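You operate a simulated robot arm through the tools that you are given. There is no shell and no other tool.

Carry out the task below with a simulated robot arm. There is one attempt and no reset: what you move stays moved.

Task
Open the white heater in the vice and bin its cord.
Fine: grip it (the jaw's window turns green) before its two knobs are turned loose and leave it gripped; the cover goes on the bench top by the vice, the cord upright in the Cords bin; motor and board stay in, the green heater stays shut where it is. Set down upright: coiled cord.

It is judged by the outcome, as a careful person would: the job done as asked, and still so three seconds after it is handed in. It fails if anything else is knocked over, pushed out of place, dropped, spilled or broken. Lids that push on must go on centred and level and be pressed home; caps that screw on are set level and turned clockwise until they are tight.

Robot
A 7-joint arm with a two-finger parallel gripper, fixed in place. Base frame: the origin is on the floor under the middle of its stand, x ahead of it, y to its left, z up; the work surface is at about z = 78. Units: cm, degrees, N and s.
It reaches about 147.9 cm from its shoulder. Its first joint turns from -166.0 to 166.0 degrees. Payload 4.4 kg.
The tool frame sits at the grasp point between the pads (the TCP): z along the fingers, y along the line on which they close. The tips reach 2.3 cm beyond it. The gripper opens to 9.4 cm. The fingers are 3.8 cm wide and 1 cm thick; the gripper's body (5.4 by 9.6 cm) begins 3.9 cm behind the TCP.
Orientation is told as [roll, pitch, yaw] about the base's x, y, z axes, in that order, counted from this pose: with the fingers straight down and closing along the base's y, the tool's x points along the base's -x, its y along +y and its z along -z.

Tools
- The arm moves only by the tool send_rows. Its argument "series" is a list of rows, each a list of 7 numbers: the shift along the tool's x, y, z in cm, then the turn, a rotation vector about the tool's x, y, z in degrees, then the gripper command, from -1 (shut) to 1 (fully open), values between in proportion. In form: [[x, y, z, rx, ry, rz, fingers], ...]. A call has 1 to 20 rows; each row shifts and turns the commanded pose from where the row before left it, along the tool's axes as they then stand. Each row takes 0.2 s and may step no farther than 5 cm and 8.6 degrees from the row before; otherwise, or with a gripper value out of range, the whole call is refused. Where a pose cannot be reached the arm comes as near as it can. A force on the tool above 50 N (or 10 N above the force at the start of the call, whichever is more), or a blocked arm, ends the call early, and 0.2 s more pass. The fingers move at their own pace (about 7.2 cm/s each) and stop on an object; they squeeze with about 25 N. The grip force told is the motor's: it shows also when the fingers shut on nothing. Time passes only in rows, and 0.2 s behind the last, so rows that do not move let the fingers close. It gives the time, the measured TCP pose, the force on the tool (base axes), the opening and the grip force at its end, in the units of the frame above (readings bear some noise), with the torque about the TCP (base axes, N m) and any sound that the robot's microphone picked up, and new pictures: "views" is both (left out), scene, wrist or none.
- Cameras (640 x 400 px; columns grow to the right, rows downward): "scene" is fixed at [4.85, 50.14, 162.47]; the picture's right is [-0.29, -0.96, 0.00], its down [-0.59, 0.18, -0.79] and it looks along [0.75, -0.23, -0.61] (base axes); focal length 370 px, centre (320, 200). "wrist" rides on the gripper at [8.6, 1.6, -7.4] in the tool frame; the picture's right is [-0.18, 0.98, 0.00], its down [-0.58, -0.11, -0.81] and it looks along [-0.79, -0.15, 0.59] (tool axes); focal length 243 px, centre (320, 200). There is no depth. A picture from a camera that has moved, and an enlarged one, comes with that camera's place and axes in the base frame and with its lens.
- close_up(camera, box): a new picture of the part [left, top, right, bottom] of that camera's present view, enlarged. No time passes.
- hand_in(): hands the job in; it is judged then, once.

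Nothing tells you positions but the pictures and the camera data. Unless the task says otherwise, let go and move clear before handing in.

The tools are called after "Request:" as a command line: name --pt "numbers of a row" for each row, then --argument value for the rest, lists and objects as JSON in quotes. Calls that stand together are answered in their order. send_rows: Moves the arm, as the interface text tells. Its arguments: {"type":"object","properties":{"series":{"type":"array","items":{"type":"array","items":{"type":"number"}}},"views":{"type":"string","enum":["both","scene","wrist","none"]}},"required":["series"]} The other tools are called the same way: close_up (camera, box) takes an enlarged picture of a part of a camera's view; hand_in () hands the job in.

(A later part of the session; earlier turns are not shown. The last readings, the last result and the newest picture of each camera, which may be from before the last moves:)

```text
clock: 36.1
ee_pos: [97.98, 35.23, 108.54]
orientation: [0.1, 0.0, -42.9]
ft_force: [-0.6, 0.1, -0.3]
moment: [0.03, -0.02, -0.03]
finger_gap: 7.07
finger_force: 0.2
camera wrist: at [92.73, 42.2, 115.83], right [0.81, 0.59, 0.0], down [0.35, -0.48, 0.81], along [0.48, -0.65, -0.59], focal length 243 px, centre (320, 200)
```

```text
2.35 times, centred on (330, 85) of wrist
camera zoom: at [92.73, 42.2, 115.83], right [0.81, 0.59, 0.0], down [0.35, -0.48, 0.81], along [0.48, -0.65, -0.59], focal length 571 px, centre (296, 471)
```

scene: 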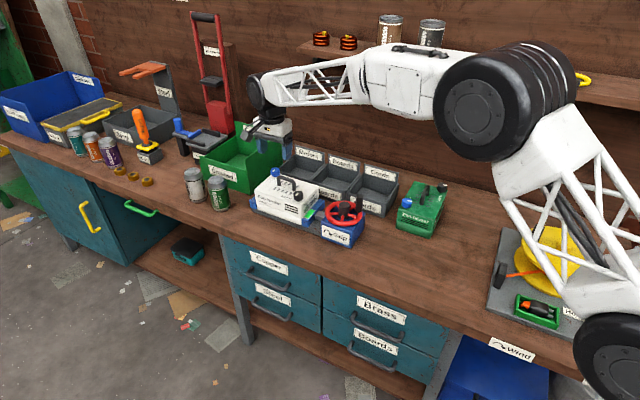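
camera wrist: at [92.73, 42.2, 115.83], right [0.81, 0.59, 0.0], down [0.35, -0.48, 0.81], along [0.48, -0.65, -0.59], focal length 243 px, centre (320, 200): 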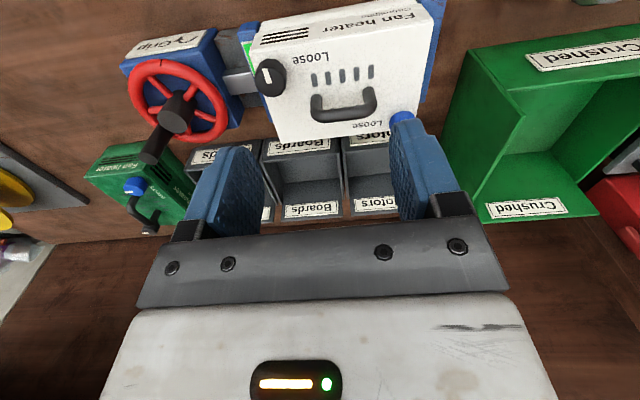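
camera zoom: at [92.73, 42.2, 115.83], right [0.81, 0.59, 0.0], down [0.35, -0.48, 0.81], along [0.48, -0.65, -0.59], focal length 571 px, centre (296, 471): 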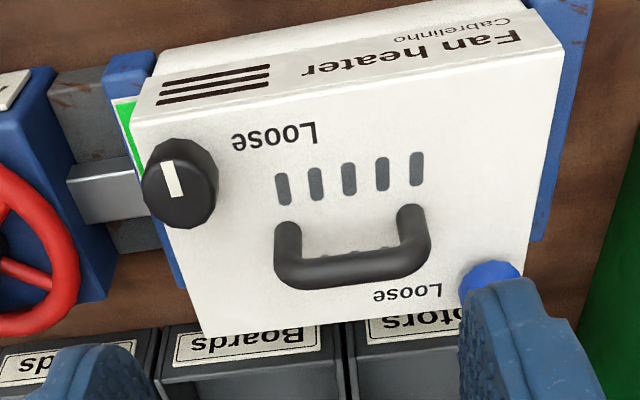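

I can see the top clearly: black knob near (96.0, 29.3), blue knob near (110.2, 34.3), handle centred near (103.4, 31.8). I'll go above the black knob and take a closer look.

Request:
send_rows --pt "-0.65 -1.43 1.0 0 0 0 0.3" --pt "-0.65 -1.43 1.5 0 0 0 0.3" --pt "-0.65 -1.43 3.0 0 0 0 0.3" --pt "-0.62 -1.42 3.0 0 0 0 0.3" --pt "0 0 0 0 0 0 0.3" --pt "0 0 0 0 0 0 0.3" --views "wrist"

Request:
close_up --camera "wrist" --box '[220, 0, 420, 180]'

Request:
close_up --camera "scene" --box '[240, 130, 360, 230]'

```text
clock: 37.5
ee_pos: [95.85, 29.09, 99.8]
orientation: [0.1, -0.1, -43.0]
ft_force: [-0.3, -0.7, -0.7]
moment: [-0.01, 0.02, 0.0]
finger_gap: 6.12
finger_force: 0.0
camera wrist: at [90.64, 36.17, 107.03], right [0.81, 0.59, 0.0], down [0.35, -0.48, 0.81], along [0.48, -0.65, -0.59], focal length 243 px, centre (320, 200)
```

wrist: 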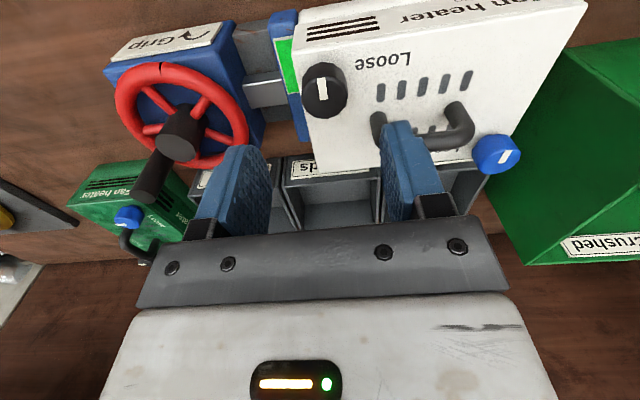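

```text
2.22 times, centred on (320, 90) of wrist
camera zoom: at [90.64, 36.17, 107.03], right [0.81, 0.59, 0.0], down [0.35, -0.48, 0.81], along [0.48, -0.65, -0.59], focal length 539 px, centre (320, 444)
```

zoom: 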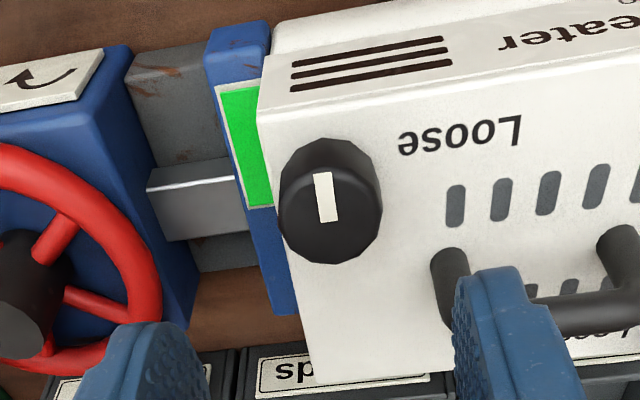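

```text
4.00 times, centred on (300, 180) of scene
camera zoom: at [4.85, 50.14, 162.47], right [-0.29, -0.96, 0.0], down [-0.59, 0.18, -0.79], along [0.75, -0.23, -0.61], focal length 1478 px, centre (400, 280)
```

zoom: 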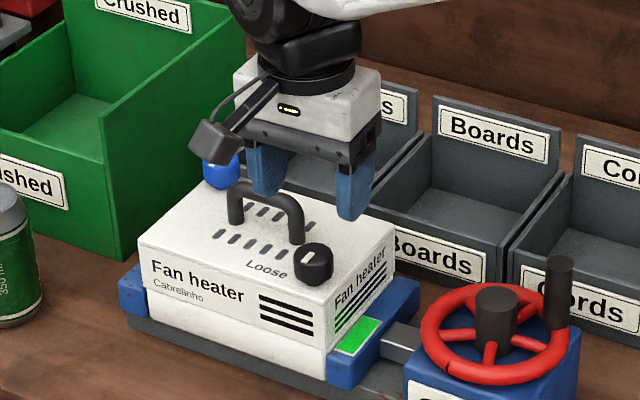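

Knob top is at about (96.27, 29.07, 92.1), roughly 3.1 cm across with the cover surface at about z=90. I'll lower over it and grip with the fingertips just above the cover.

Request:
send_rows --pt "-0.32 0.27 2.0 0 0 0 0.15" --pt "0 0 3.0 0 0 0 0.15" --pt "0 0 2.0 0 0 0 0.15" --pt "0 0 0 0 0 0 0.15" --pt "0 0 0 0 0 0 0.15" --views "both"

Request:
close_up --camera "scene" --box '[240, 130, 360, 230]'

```text
clock: 38.7
ee_pos: [96.44, 29.06, 92.86]
orientation: [0.1, 0.1, -43.0]
ft_force: [-0.4, -0.6, 0.1]
moment: [-0.01, -0.02, 0.0]
finger_gap: 5.42
finger_force: 0.0
camera wrist: at [91.11, 36.2, 100.17], right [0.81, 0.59, 0.0], down [0.35, -0.48, 0.81], along [0.48, -0.65, -0.59], focal length 243 px, centre (320, 200)
```

scene: 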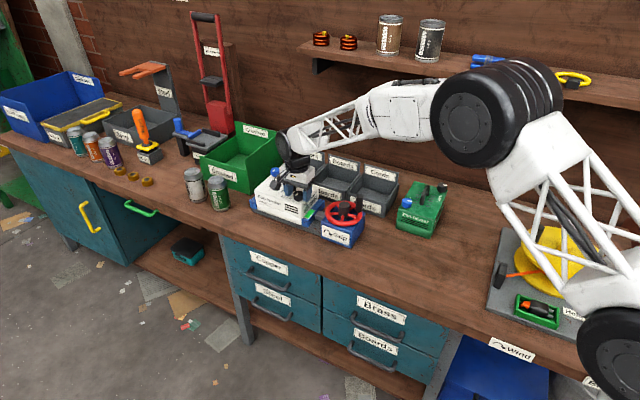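
wrist: 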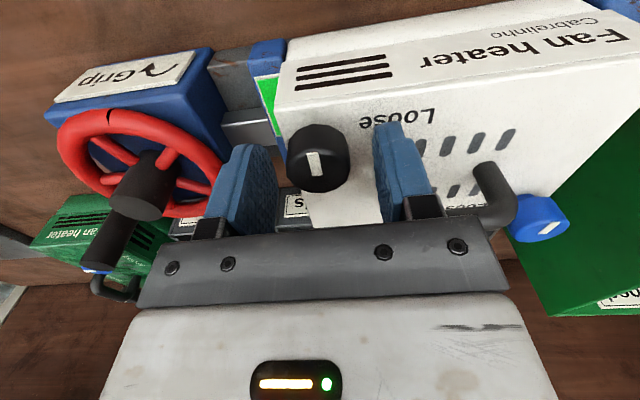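

```text
4.00 times, centred on (300, 180) of scene
camera zoom: at [4.85, 50.14, 162.47], right [-0.29, -0.96, 0.0], down [-0.59, 0.18, -0.79], along [0.75, -0.23, -0.61], focal length 1478 px, centre (400, 280)
```

zoom: 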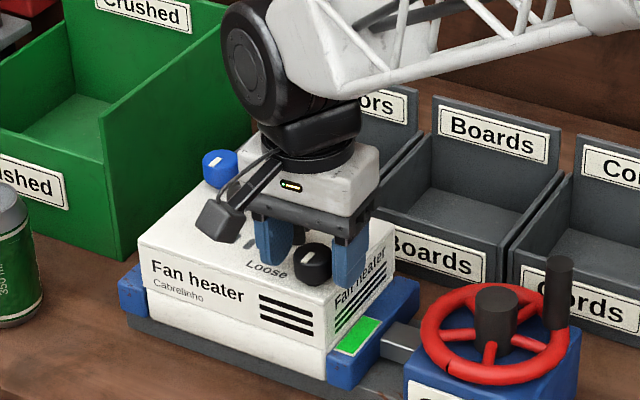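

The knob sits centred between the fingertips. Closing on it.

Request:
send_rows --pt "0 0 0 0 0 0 -1" --pt "0 0 0 0 0 0 -1" --pt "0 0 0 0 0 0 -1" --views "none"

```text
clock: 39.5
ee_pos: [96.3, 29.13, 92.93]
orientation: [0.0, 0.1, -43.0]
ft_force: [-22.8, -15.7, 6.2]
moment: [-0.29, 0.49, 0.04]
finger_gap: 3.1
finger_force: 25.2
```

Gripped at 3.1 cm. I'll ease the side load and try a small counter-clockwise turn, watching the torque and the pointer.

Request:
send_rows --pt "0 -0.07 0 0 0 0 -1" --pt "0 0 0 0 0 -4 -1" --pt "0 0 0 0 0 -4 -1" --pt "0 0 0 0 0 -4 -1" --pt "0 0 0 0 0 0 -1" --views "wrist"

Request:
close_up --camera "wrist" --box '[240, 80, 440, 220]'

Request:
close_up --camera "scene" --box '[260, 160, 340, 230]'

```text
clock: 40.7
ee_pos: [96.42, 29.02, 92.83]
orientation: [0.0, -0.1, -31.0]
ft_force: [-2.6, -0.3, 3.5]
moment: [-0.01, -0.01, -0.02]
finger_gap: 3.05
finger_force: 24.6
camera wrist: at [89.7, 34.9, 100.16], right [0.66, 0.75, 0.0], down [0.44, -0.39, 0.81], along [0.6, -0.53, -0.59], focal length 243 px, centre (320, 200)
```

wrist: 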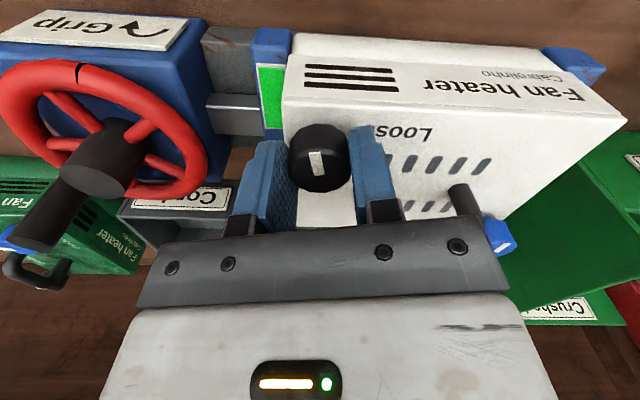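

```text
2.86 times, centred on (340, 150) of wrist
camera zoom: at [89.7, 34.9, 100.16], right [0.66, 0.75, 0.0], down [0.44, -0.39, 0.81], along [0.6, -0.53, -0.59], focal length 693 px, centre (263, 343)
```

zoom: 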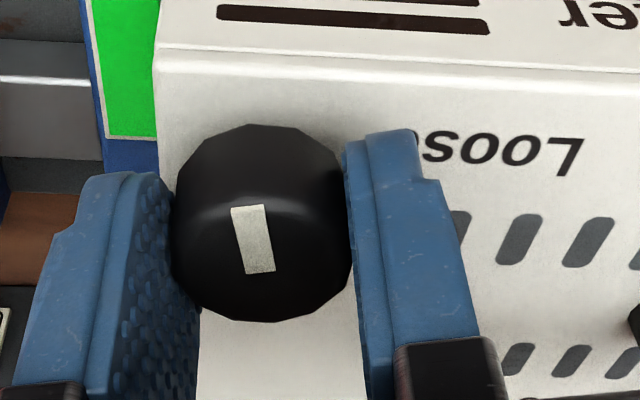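

```text
5.71 times, centred on (300, 195) of scene
camera zoom: at [4.85, 50.14, 162.47], right [-0.29, -0.96, 0.0], down [-0.59, 0.18, -0.79], along [0.75, -0.23, -0.61], focal length 2111 px, centre (434, 229)
```

zoom: 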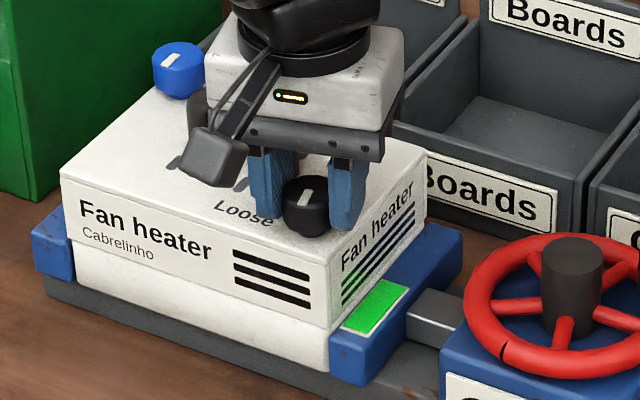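

Request:
close_up --camera "scene" --box '[276, 176, 316, 206]'

Request:
close_up --camera "scene" --box '[260, 160, 300, 190]'

```text
13.33 times, centred on (296, 191) of scene
camera zoom: at [4.85, 50.14, 162.47], right [-0.29, -0.96, 0.0], down [-0.59, 0.18, -0.79], along [0.75, -0.23, -0.61], focal length 4926 px, centre (640, 320)
```

zoom: 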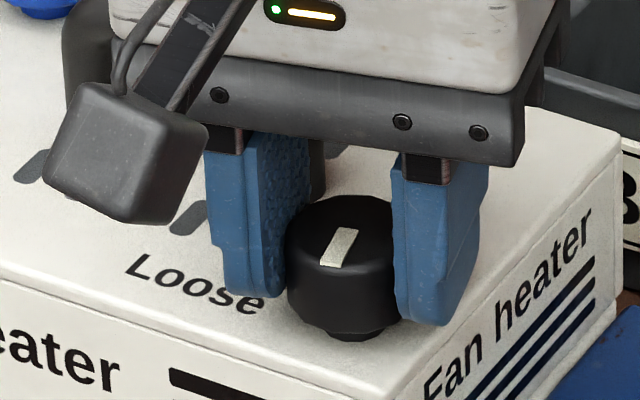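

```text
13.33 times, centred on (280, 175) of scene
camera zoom: at [4.85, 50.14, 162.47], right [-0.29, -0.96, 0.0], down [-0.59, 0.18, -0.79], along [0.75, -0.23, -0.61], focal length 4926 px, centre (853, 533)
```

zoom: 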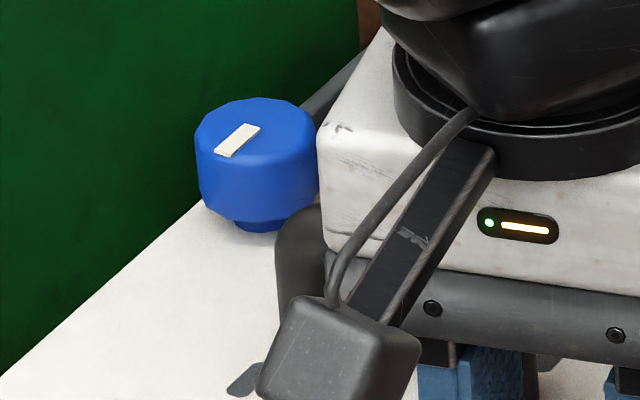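

The knob turned with the gripper about 12° counter-clockwise without resistance. I'll continue counter-clockwise, watching for a stop or click.

Request:
send_rows --pt "0 0 0 0 0 -6 -1" --pt "0 0 0 0 0 -6 -1" --pt "0 0 0 0 0 -6 -1" --pt "0 0 0 0 0 -6 -1" --pt "0 0 0 0 0 -6 -1" --pt "0 0 0 0 0 -6 -1" --pt "0 0 0 0 0 0 -1" --views "wrist"

Request:
close_up --camera "scene" --box '[266, 166, 326, 211]'

```text
clock: 42.3
ee_pos: [96.33, 28.96, 92.89]
orientation: [0.0, -0.1, 5.1]
ft_force: [8.9, 23.7, -0.6]
moment: [0.58, -0.39, -0.04]
finger_gap: 3.1
finger_force: 25.0
camera wrist: at [87.51, 29.89, 100.19], right [0.1, 1.0, 0.0], down [0.59, -0.06, 0.81], along [0.8, -0.08, -0.59], focal length 243 px, centre (320, 200)
```

wrist: 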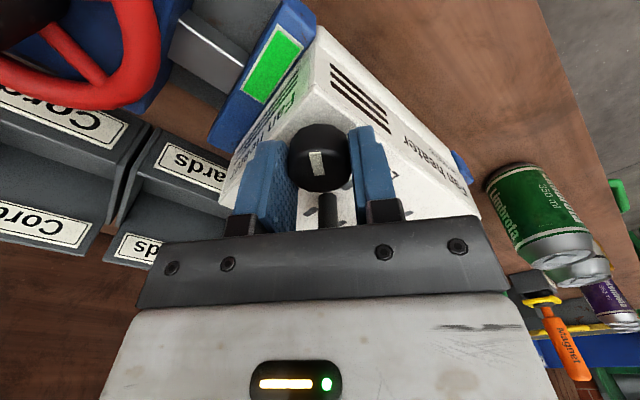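

```text
8.89 times, centred on (296, 188) of scene
camera zoom: at [4.85, 50.14, 162.47], right [-0.29, -0.96, 0.0], down [-0.59, 0.18, -0.79], along [0.75, -0.23, -0.61], focal length 3284 px, centre (533, 302)
```

zoom: 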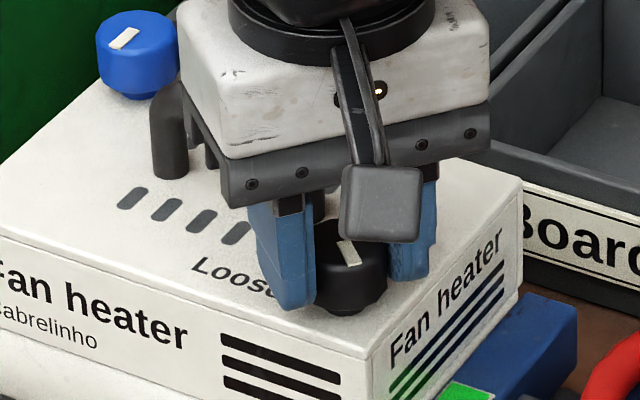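

Request:
send_rows --pt "0 0.06 0 0 0 -6 -1" --pt "0 0 0 0 0 -6 -1" --pt "0 0 0 0 0 -6 -1" --pt "0 0 0 0 0 -6 -1" --pt "0 0 0 0 0 -6 -1" --pt "0 0 0 0 0 -6 -1" --pt "0 0 0 0 0 0 -1" --views "wrist"

Request:
close_up --camera "scene" --box '[266, 166, 326, 211]'

```text
clock: 43.9
ee_pos: [96.48, 29.13, 92.94]
orientation: [-0.1, -0.1, 41.1]
ft_force: [-1.0, 20.5, 9.6]
moment: [0.36, 0.17, -0.06]
finger_gap: 3.04
finger_force: 25.3
camera wrist: at [88.72, 24.59, 100.19], right [-0.51, 0.86, 0.0], down [0.51, 0.3, 0.81], along [0.7, 0.41, -0.59], focal length 243 px, centre (320, 200)
```

wrist: 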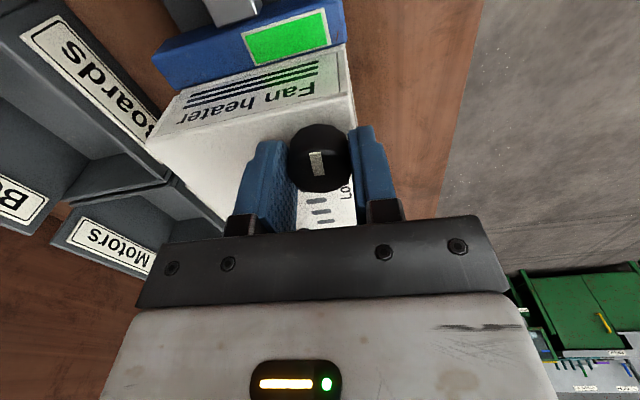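

```text
8.89 times, centred on (296, 188) of scene
camera zoom: at [4.85, 50.14, 162.47], right [-0.29, -0.96, 0.0], down [-0.59, 0.18, -0.79], along [0.75, -0.23, -0.61], focal length 3284 px, centre (533, 302)
```

zoom: 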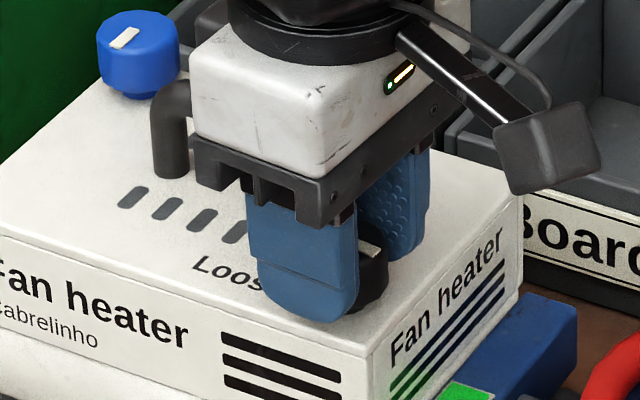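

Still free and turning; continuing counter-clockwise.

Request:
send_rows --pt "0 0.03 0 0 0 -5 -1" --pt "0 0 0 0 0 -5 -1" --pt "0 0 0 0 0 -5 -1" --pt "0 0 0 0 0 -5 -1" --pt "0 0 0 0 0 -5 -1" --pt "0 0 0 0 0 -5 -1" --pt "0 0 0 0 0 0 -1" --views "wrist"

Request:
close_up --camera "scene" --box '[266, 166, 326, 211]'

```text
clock: 45.5
ee_pos: [96.43, 29.02, 92.8]
orientation: [0.1, 0.0, 71.0]
ft_force: [0.5, -5.9, 9.1]
moment: [-0.4, 0.03, -0.04]
finger_gap: 3.05
finger_force: 24.9
camera wrist: at [91.9, 21.38, 100.13], right [-0.87, 0.49, 0.0], down [0.29, 0.51, 0.81], along [0.4, 0.7, -0.59], focal length 243 px, centre (320, 200)
```

wrist: 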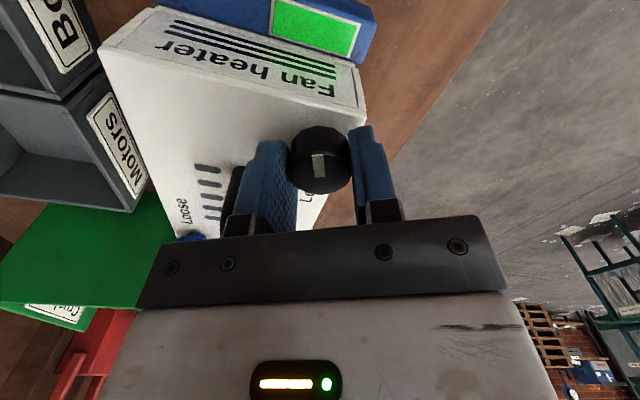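

```text
8.89 times, centred on (296, 188) of scene
camera zoom: at [4.85, 50.14, 162.47], right [-0.29, -0.96, 0.0], down [-0.59, 0.18, -0.79], along [0.75, -0.23, -0.61], focal length 3284 px, centre (533, 302)
```

zoom: 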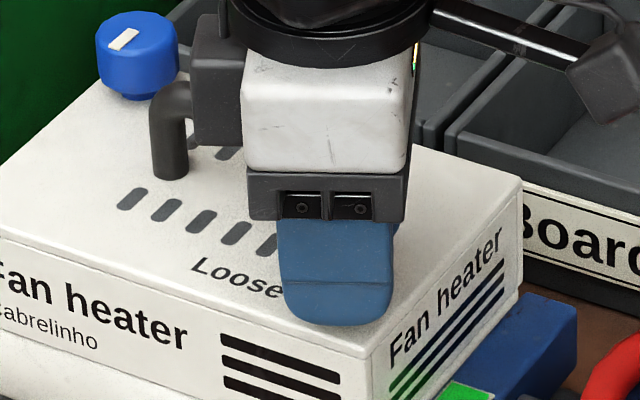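

Request:
send_rows --pt "0 0 0 0 0 -6 -1" --pt "0 0 0 0 0 -6 -1" --pt "0 0 0 0 0 -6 -1" --pt "0 0 0 0 0 -6 -1" --pt "0 0 0 0 0 -6 -1" --pt "0 0 0 0 0 -6 -1" --pt "0 0 0 0 0 0 -1" --views "wrist"

Request:
close_up --camera "scene" --box '[266, 166, 326, 211]'

```text
clock: 47.1
ee_pos: [96.33, 29.12, 92.83]
orientation: [0.0, 0.0, 107.0]
ft_force: [2.7, -7.5, 4.0]
moment: [-0.09, -0.13, 0.01]
finger_gap: 3.05
finger_force: 25.0
camera wrist: at [97.19, 20.37, 100.13], right [-0.99, -0.11, 0.0], down [-0.07, 0.59, 0.81], along [-0.09, 0.8, -0.59], focal length 243 px, centre (320, 200)
```

wrist: 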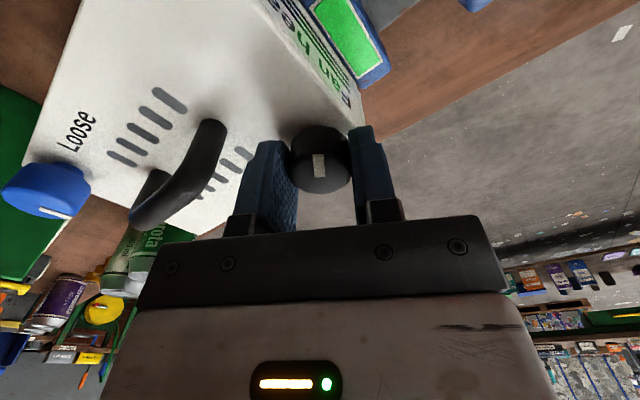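

```text
8.89 times, centred on (296, 188) of scene
camera zoom: at [4.85, 50.14, 162.47], right [-0.29, -0.96, 0.0], down [-0.59, 0.18, -0.79], along [0.75, -0.23, -0.61], focal length 3284 px, centre (533, 302)
```

zoom: 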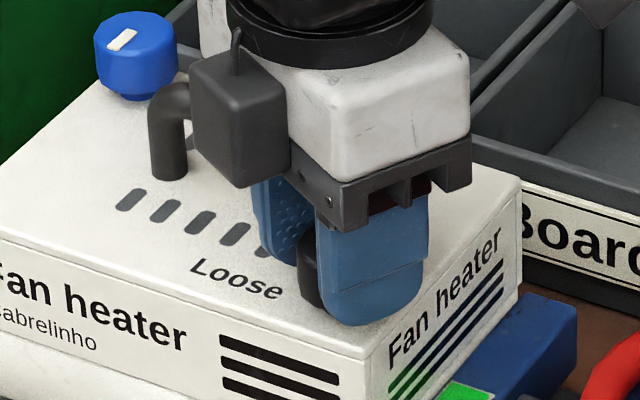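

150° so far with no stop. Continuing to the wrist's range limit.

Request:
send_rows --pt "0 0 0 0 0 -6 -1" --pt "0 0 0 0 0 -6 -1" --pt "0 0 0 0 0 -6 -1" --pt "0 0 0 0 0 -6 -1" --pt "0 0 0 0 0 -6 -1" --pt "0 0 0 0 0 -6 -1" --pt "0 0 0 0 0 -6 -1" --pt "0 0 0 0 0 0 -1" --views "wrist"

Request:
close_up --camera "scene" --box '[266, 166, 326, 211]'

```text
clock: 48.9
ee_pos: [96.32, 29.08, 92.89]
orientation: [-0.1, 0.0, 149.1]
ft_force: [3.8, 2.9, -1.0]
moment: [0.06, 0.01, -0.16]
finger_gap: 3.03
finger_force: 24.6
camera wrist: at [102.84, 23.24, 100.18], right [-0.66, -0.75, 0.0], down [-0.44, 0.39, 0.81], along [-0.6, 0.54, -0.59], focal length 243 px, centre (320, 200)
```

wrist: 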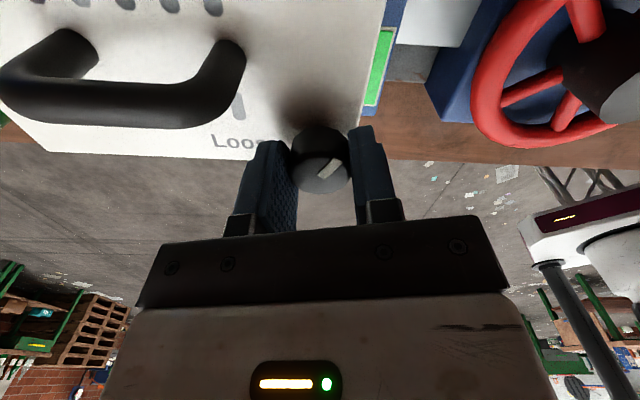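

```text
8.89 times, centred on (296, 188) of scene
camera zoom: at [4.85, 50.14, 162.47], right [-0.29, -0.96, 0.0], down [-0.59, 0.18, -0.79], along [0.75, -0.23, -0.61], focal length 3284 px, centre (533, 302)
```

zoom: 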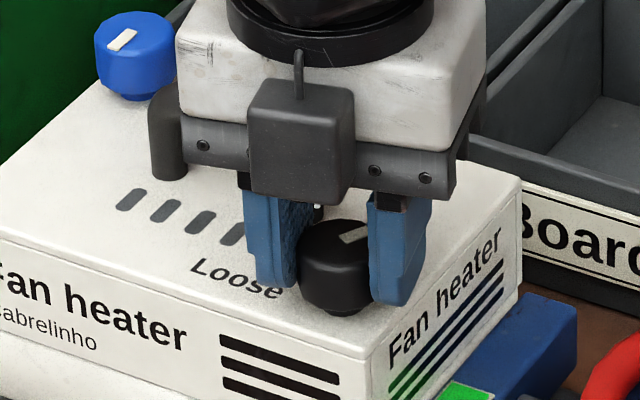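

The pointer slipped relative to the fingers at the end, so the knob reached its end stop after roughly 150° counter-clockwise. I'll release, lift, and inspect it.

Request:
send_rows --pt "0 0 0 0 0 0 0.15" --pt "0 0 0 0 0 0 0.15" --pt "0 0 -3 0 0 0 0.15" --pt "0 0 -4 0 0 0 0.15" --pt "0 0 -4 0 0 0 0.15" --pt "0 0 0 0 0 0 0.15" --views "wrist"

Request:
close_up --camera "scene" --box '[246, 156, 326, 211]'

Request:
close_up --camera "wrist" --box '[180, 0, 420, 160]'

```text
clock: 50.3
ee_pos: [96.28, 28.99, 103.86]
orientation: [-0.1, 0.0, 149.0]
ft_force: [0.5, -0.3, 0.1]
moment: [0.0, 0.0, 0.02]
finger_gap: 5.42
finger_force: 0.1
camera wrist: at [102.81, 23.18, 111.14], right [-0.66, -0.75, 0.0], down [-0.44, 0.39, 0.81], along [-0.6, 0.54, -0.59], focal length 243 px, centre (320, 200)
```

wrist: 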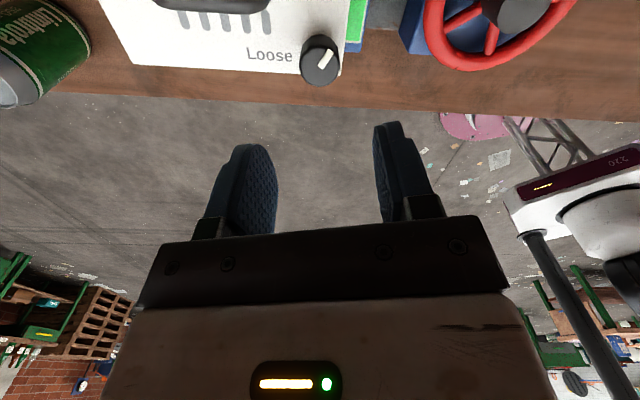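

```text
7.27 times, centred on (286, 184) of scene
camera zoom: at [4.85, 50.14, 162.47], right [-0.29, -0.96, 0.0], down [-0.59, 0.18, -0.79], along [0.75, -0.23, -0.61], focal length 2687 px, centre (567, 320)
```

zoom: 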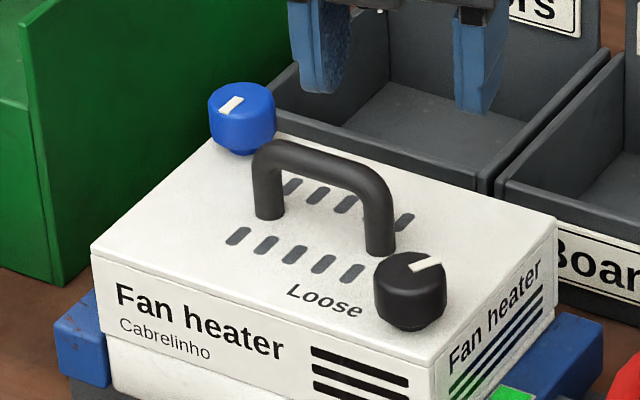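

```text
2.50 times, centred on (300, 80) of wrist
camera zoom: at [102.81, 23.18, 111.14], right [-0.66, -0.75, 0.0], down [-0.44, 0.39, 0.81], along [-0.6, 0.54, -0.59], focal length 606 px, centre (370, 500)
```

zoom: 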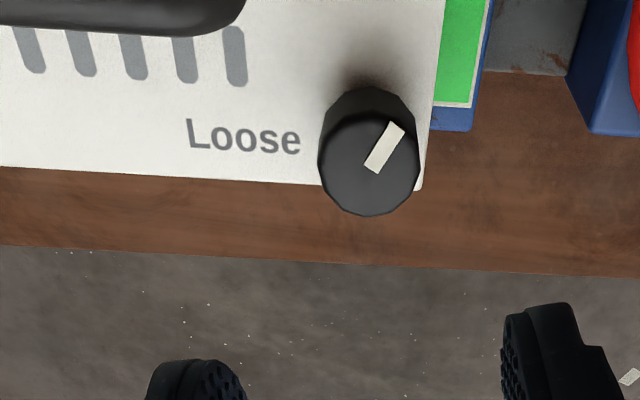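

The black knob's pointer has moved about 140° counter-clockwise to what seems an end stop. Next the blue knob: I'll rotate back to yaw -43 at a safe height and view it.

Request:
send_rows --pt "0 0 -2 0 0 8 0.15" --pt "0 0 -2 0 0 8 0.15" --pt "0 0 0 0 0 8 0.15" --pt "0 0 0 0 0 8 0.15" --pt "0 0 0 0 0 8 0.15" --pt "0 0 0 0 0 8 0.15" --pt "0 0 0 0 0 8 0.15" --pt "0 0 0 0 0 8 0.15" --pt "0 0 0 0 0 8 0.15" --pt "0 0 0 0 0 8 0.15" --pt "0 0 0 0 0 8 0.15" --pt "0 0 0 0 0 8 0.15" --pt "0 0 0 0 0 8 0.15" --pt "0 0 0 0 0 8 0.15" --pt "0 0 0 0 0 8 0.15" --pt "0 0 0 0 0 8 0.15" --pt "0 0 0 0 0 8 0.15" --pt "0 0 0 0 0 8 0.15" --pt "0 0 0 0 0 8 0.15" --pt "0 0 0 0 0 8 0.15" --views "none"

```text
clock: 54.5
ee_pos: [96.4, 29.01, 107.89]
orientation: [0.0, -0.1, -11.1]
ft_force: [0.0, 0.5, -0.5]
moment: [-0.03, -0.03, 0.01]
finger_gap: 5.39
finger_force: 0.0
```

Request:
send_rows --pt "0 0 0 0 0 8 0.15" --pt "0 0 0 0 0 8 0.15" --pt "0 0 0 0 0 8 0.15" --pt "0 0 0 0 0 8 0.15" --pt "-1.6 3.3 0 0 0 0 0.15" --pt "-1.6 3.3 0 0 0 0 0.15" --pt "-1.6 3.3 0 0 0 0 0.15" --pt "-1.7 3.4 0 0 0 0 0.15" --pt "0 0 2 0 0 0 0.15" --pt "0 0 2 0 0 0 0.15" --pt "0 0 0 0 0 0 0.15" --views "both"

Request:
close_up --camera "wrist" --box '[220, 0, 420, 160]'

Request:
close_up --camera "scene" --box '[226, 126, 326, 211]'

```text
clock: 56.9
ee_pos: [110.26, 34.32, 103.84]
orientation: [0.0, -0.1, -43.0]
ft_force: [-0.6, -0.1, -0.4]
moment: [-0.02, -0.03, 0.0]
finger_gap: 5.44
finger_force: 0.1
camera wrist: at [104.85, 41.4, 111.13], right [0.81, 0.59, 0.0], down [0.35, -0.48, 0.81], along [0.48, -0.65, -0.59], focal length 243 px, centre (320, 200)
```

scene: 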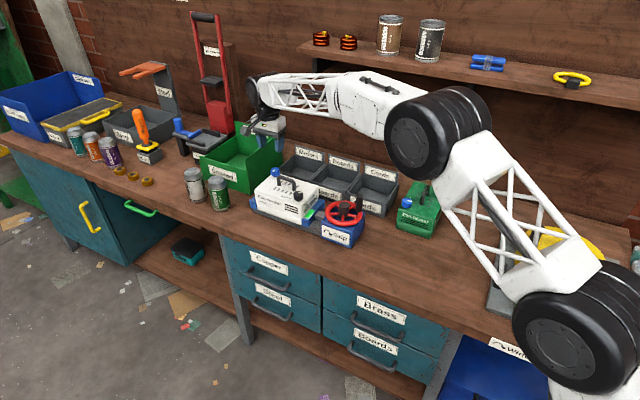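
wrist: 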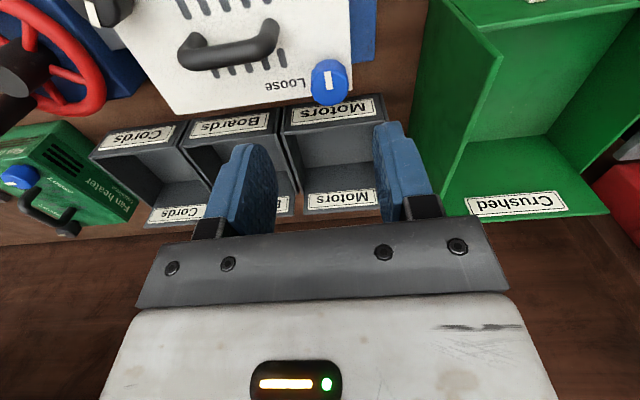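

```text
2.50 times, centred on (320, 80) of wrist
camera zoom: at [104.85, 41.4, 111.13], right [0.81, 0.59, 0.0], down [0.35, -0.48, 0.81], along [0.48, -0.65, -0.59], focal length 606 px, centre (320, 500)
```

zoom: 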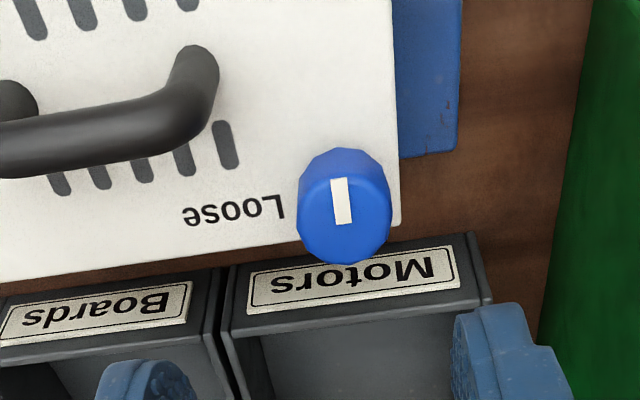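

```text
4.71 times, centred on (276, 168) of scene
camera zoom: at [4.85, 50.14, 162.47], right [-0.29, -0.96, 0.0], down [-0.59, 0.18, -0.79], along [0.75, -0.23, -0.61], focal length 1739 px, centre (527, 348)
```

zoom: 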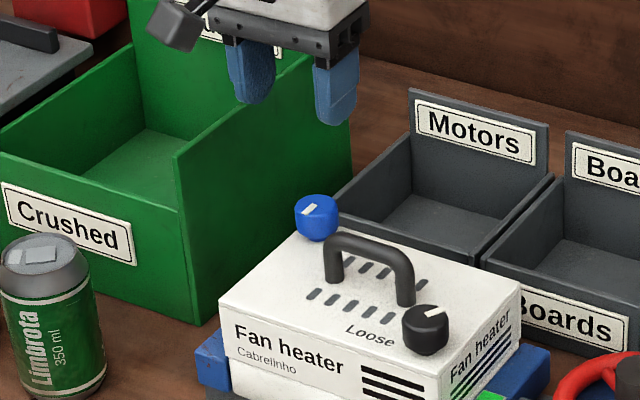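

Blue knob refined to about (111.8, 33.3), pointer facing the front. I'll move over it and lower partway, then verify.

Request:
send_rows --pt "-1.82 0.3 1 0 0 0 0.15" --pt "0 0 3 0 0 0 0.15" --pt "0 0 3 0 0 0 0.15" --pt "0 0 0 0 0 0 0.15" --pt "0 0 0 0 0 0 0.15" --views "wrist"

Request:
close_up --camera "wrist" --box '[220, 20, 420, 180]'

```text
clock: 58.1
ee_pos: [111.63, 33.38, 96.65]
orientation: [0.1, 0.0, -43.0]
ft_force: [0.3, -1.0, -0.9]
moment: [0.01, 0.0, -0.01]
finger_gap: 5.42
finger_force: 0.0
camera wrist: at [106.34, 40.43, 104.01], right [0.81, 0.59, 0.0], down [0.35, -0.48, 0.81], along [0.48, -0.65, -0.59], focal length 243 px, centre (320, 200)
```

wrist: 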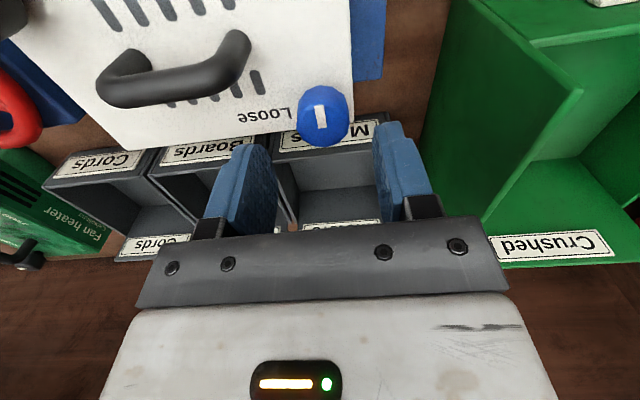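

```text
2.50 times, centred on (320, 100) of wrist
camera zoom: at [106.34, 40.43, 104.01], right [0.81, 0.59, 0.0], down [0.35, -0.48, 0.81], along [0.48, -0.65, -0.59], focal length 606 px, centre (320, 450)
```

zoom: 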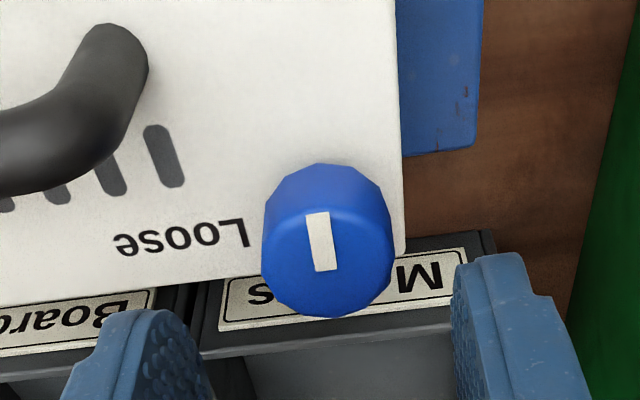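

Confirmed at (111.76, 33.34). Lowering and gripping the blue knob.

Request:
send_rows --pt "-0.12 0.06 2 0 0 0 0.15" --pt "0 0 1.8 0 0 0 0.15" --pt "0 0 0 0 0 0 0.15" --pt "0 0 0 0 0 0 -1" --pt "0 0 0 0 0 0 -1" --pt "0 0 0 0 0 0 -1" --views "wrist"

```text
clock: 59.5
ee_pos: [111.88, 33.49, 92.99]
orientation: [0.1, -0.1, -43.0]
ft_force: [11.7, 7.7, -0.6]
moment: [0.19, -0.39, 0.04]
finger_gap: 3.07
finger_force: 25.2
camera wrist: at [106.5, 40.43, 100.3], right [0.81, 0.59, 0.0], down [0.35, -0.48, 0.81], along [0.48, -0.65, -0.59], focal length 243 px, centre (320, 200)
```

wrist: 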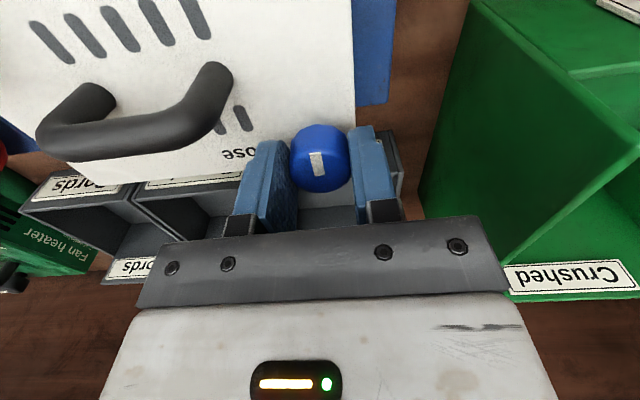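

Gripped. A small clockwise probe will tell me which way its stop lies before I loosen it.

Request:
send_rows --pt "0 0.03 0 0 0 3 -1" --pt "0 0 0 0 0 3 -1" --pt "0 0 0 0 0 0 -1" --views "wrist"

Request:
close_up --camera "wrist" --box '[260, 100, 380, 210]'

Request:
close_up --camera "scene" --box '[256, 156, 326, 211]'

```text
clock: 60.3
ee_pos: [111.91, 33.42, 92.95]
orientation: [0.0, 0.0, -48.9]
ft_force: [-0.6, 3.6, -2.8]
moment: [0.06, 0.06, 0.12]
finger_gap: 3.05
finger_force: 25.3
camera wrist: at [107.3, 40.98, 100.28], right [0.86, 0.51, 0.0], down [0.3, -0.51, 0.81], along [0.41, -0.7, -0.59], focal length 243 px, centre (320, 200)
```

wrist: 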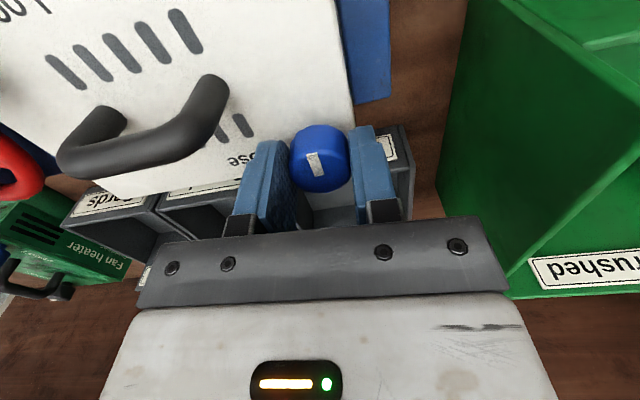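

```text
3.64 times, centred on (320, 155) of wrist
camera zoom: at [107.3, 40.98, 100.28], right [0.86, 0.51, 0.0], down [0.3, -0.51, 0.81], along [0.41, -0.7, -0.59], focal length 882 px, centre (320, 364)
```

zoom: 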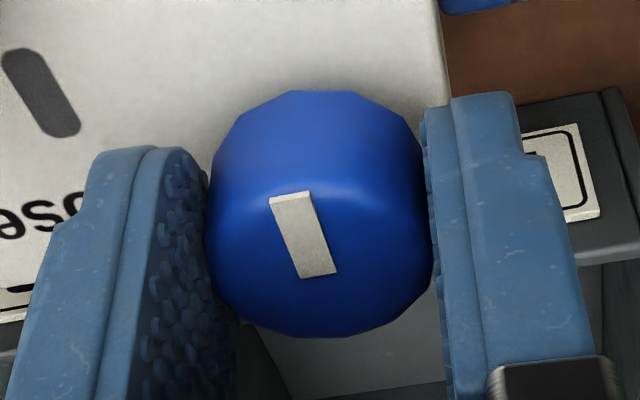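

```text
7.27 times, centred on (291, 184) of scene
camera zoom: at [4.85, 50.14, 162.47], right [-0.29, -0.96, 0.0], down [-0.59, 0.18, -0.79], along [0.75, -0.23, -0.61], focal length 2687 px, centre (531, 320)
```

zoom: 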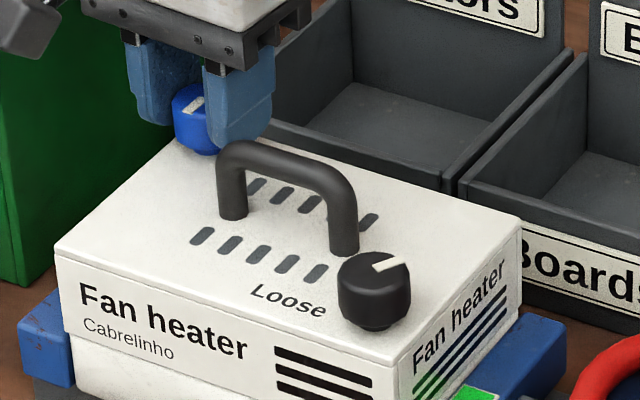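

The clockwise probe met resistance and the fingers slipped, so the tight stop is there and counter-clockwise is the loosening direction. Now turning the blue knob counter-clockwise.

Request:
send_rows --pt "0 0 0 0 0 -6 -1" --pt "0 0 0 0 0 -6 -1" --pt "0 0 0 0 0 -6 -1" --pt "0 0 0 0 0 -6 -1" --pt "0 0 0 0 0 -6 -1" --pt "0 0 0 0 0 -6 -1" --pt "0 0 0 0 0 -6 -1" --pt "0 0 0 0 0 -6 -1" --pt "0 0 0 0 0 0 -1" --views "wrist"

```text
clock: 62.3
ee_pos: [111.85, 33.43, 93.01]
orientation: [0.0, 0.0, -1.0]
ft_force: [-12.0, -9.3, -10.1]
moment: [-0.05, 0.23, -0.01]
finger_gap: 3.07
finger_force: 25.2
camera wrist: at [103.18, 35.11, 100.29], right [0.2, 0.98, 0.0], down [0.58, -0.12, 0.81], along [0.79, -0.16, -0.59], focal length 243 px, centre (320, 200)
```

wrist: 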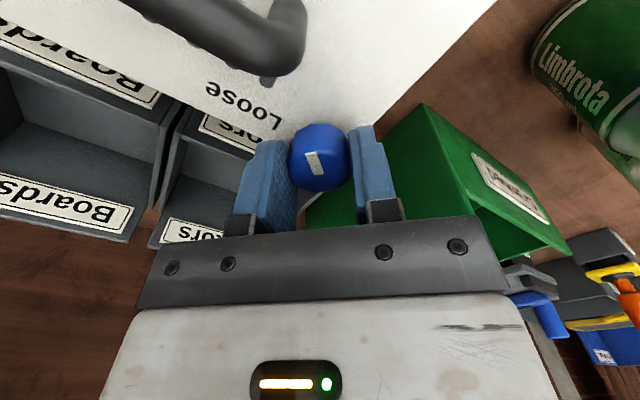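

Request:
send_rows --pt "0 0 0 0 0 -6 -1" --pt "0 0 0 0 0 -6 -1" --pt "0 0 0 0 0 -6 -1" --pt "0 0 0 0 0 -6 -1" --pt "0 0 0 0 0 -6 -1" --pt "0 0 0 0 0 -6 -1" --pt "0 0 0 0 0 -6 -1" --pt "0 0 0 0 0 0 -1" --views "wrist"

Request:
close_up --camera "scene" --box '[246, 146, 326, 211]'

```text
clock: 64.1
ee_pos: [111.81, 33.4, 93.18]
orientation: [-0.1, -0.1, 41.1]
ft_force: [4.3, 4.2, -2.7]
moment: [0.03, -0.11, -0.01]
finger_gap: 3.06
finger_force: 25.0
camera wrist: at [104.13, 28.91, 100.4], right [-0.51, 0.86, 0.0], down [0.51, 0.3, 0.81], along [0.7, 0.41, -0.59], focal length 243 px, centre (320, 200)
```

wrist: 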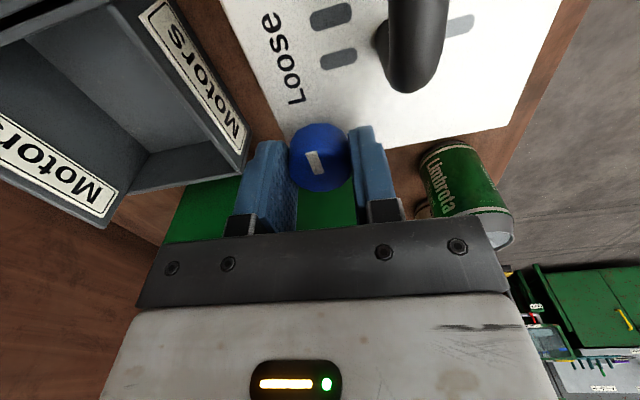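

```text
6.15 times, centred on (286, 178) of scene
camera zoom: at [4.85, 50.14, 162.47], right [-0.29, -0.96, 0.0], down [-0.59, 0.18, -0.79], along [0.75, -0.23, -0.61], focal length 2274 px, centre (529, 332)
```

zoom: 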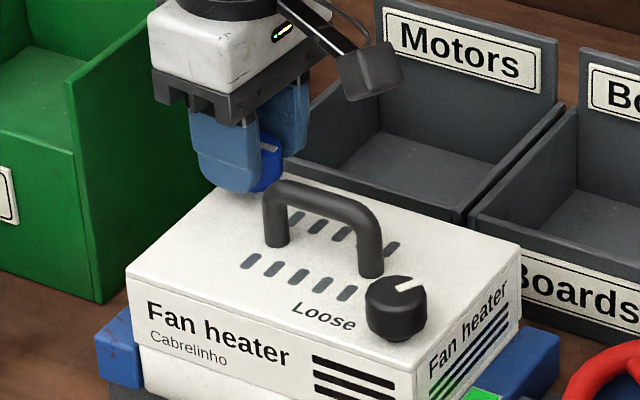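

Request:
send_rows --pt "0 0 0 0 0 -6 -1" --pt "0 0 0 0 0 -6 -1" --pt "0 0 0 0 0 -6 -1" --pt "0 0 0 0 0 -6 -1" --pt "0 0 0 0 0 -6 -1" --pt "0 0 0 0 0 -6 -1" --pt "0 0 0 0 0 -6 -1" --pt "0 0 0 0 0 -6 -1" --pt "0 0 0 0 0 -6 -1" --pt "0 0 0 0 0 0 -1" --views "wrist"

Request:
close_up --camera "wrist" --box '[260, 100, 380, 210]'

```text
clock: 66.3
ee_pos: [111.89, 33.44, 93.11]
orientation: [0.0, 0.0, 95.0]
ft_force: [0.5, -0.5, 0.1]
moment: [0.02, -0.09, -0.02]
finger_gap: 3.06
finger_force: 24.8
camera wrist: at [110.86, 24.62, 100.33], right [-1.0, 0.1, 0.0], down [0.06, 0.59, 0.81], along [0.08, 0.8, -0.59], focal length 243 px, centre (320, 200)
```

wrist: 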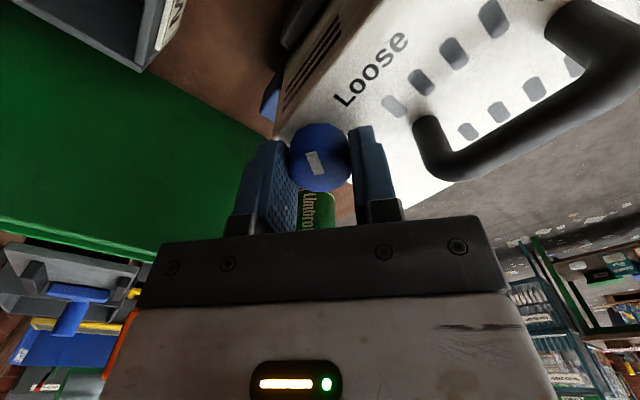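

```text
3.64 times, centred on (320, 155) of wrist
camera zoom: at [110.86, 24.62, 100.33], right [-1.0, 0.1, 0.0], down [0.06, 0.59, 0.81], along [0.08, 0.8, -0.59], focal length 882 px, centre (320, 364)
```

zoom: 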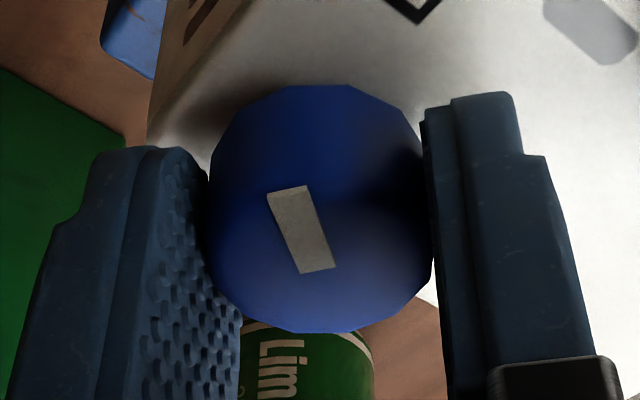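

Request:
send_rows --pt "0 0 0 0 0 -6 -1" --pt "0 0 0 0 0 -6 -1" --pt "0 0 0 0 0 -6 -1" --pt "0 0 0 0 0 -6 -1" --pt "0 0 0 0 0 -6 -1" --pt "0 0 0 0 0 0 -1" --views "wrist"

Request:
close_up --camera "wrist" --box '[260, 100, 380, 210]'

```text
clock: 67.7
ee_pos: [111.79, 33.35, 93.07]
orientation: [-0.1, 0.0, 125.0]
ft_force: [2.8, -1.1, 1.2]
moment: [-0.07, 0.01, -0.19]
finger_gap: 3.03
finger_force: 24.5
camera wrist: at [115.37, 25.29, 100.36], right [-0.91, -0.41, 0.0], down [-0.25, 0.54, 0.81], along [-0.33, 0.73, -0.59], focal length 243 px, centre (320, 200)
```

wrist: 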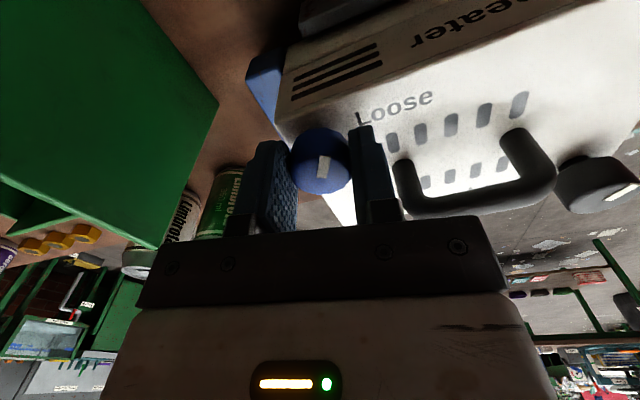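

```text
3.64 times, centred on (320, 155) of wrist
camera zoom: at [115.37, 25.29, 100.36], right [-0.91, -0.41, 0.0], down [-0.25, 0.54, 0.81], along [-0.33, 0.73, -0.59], focal length 882 px, centre (320, 364)
```

zoom: 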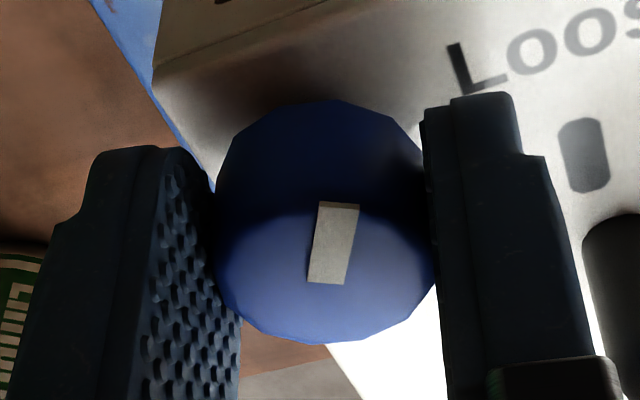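

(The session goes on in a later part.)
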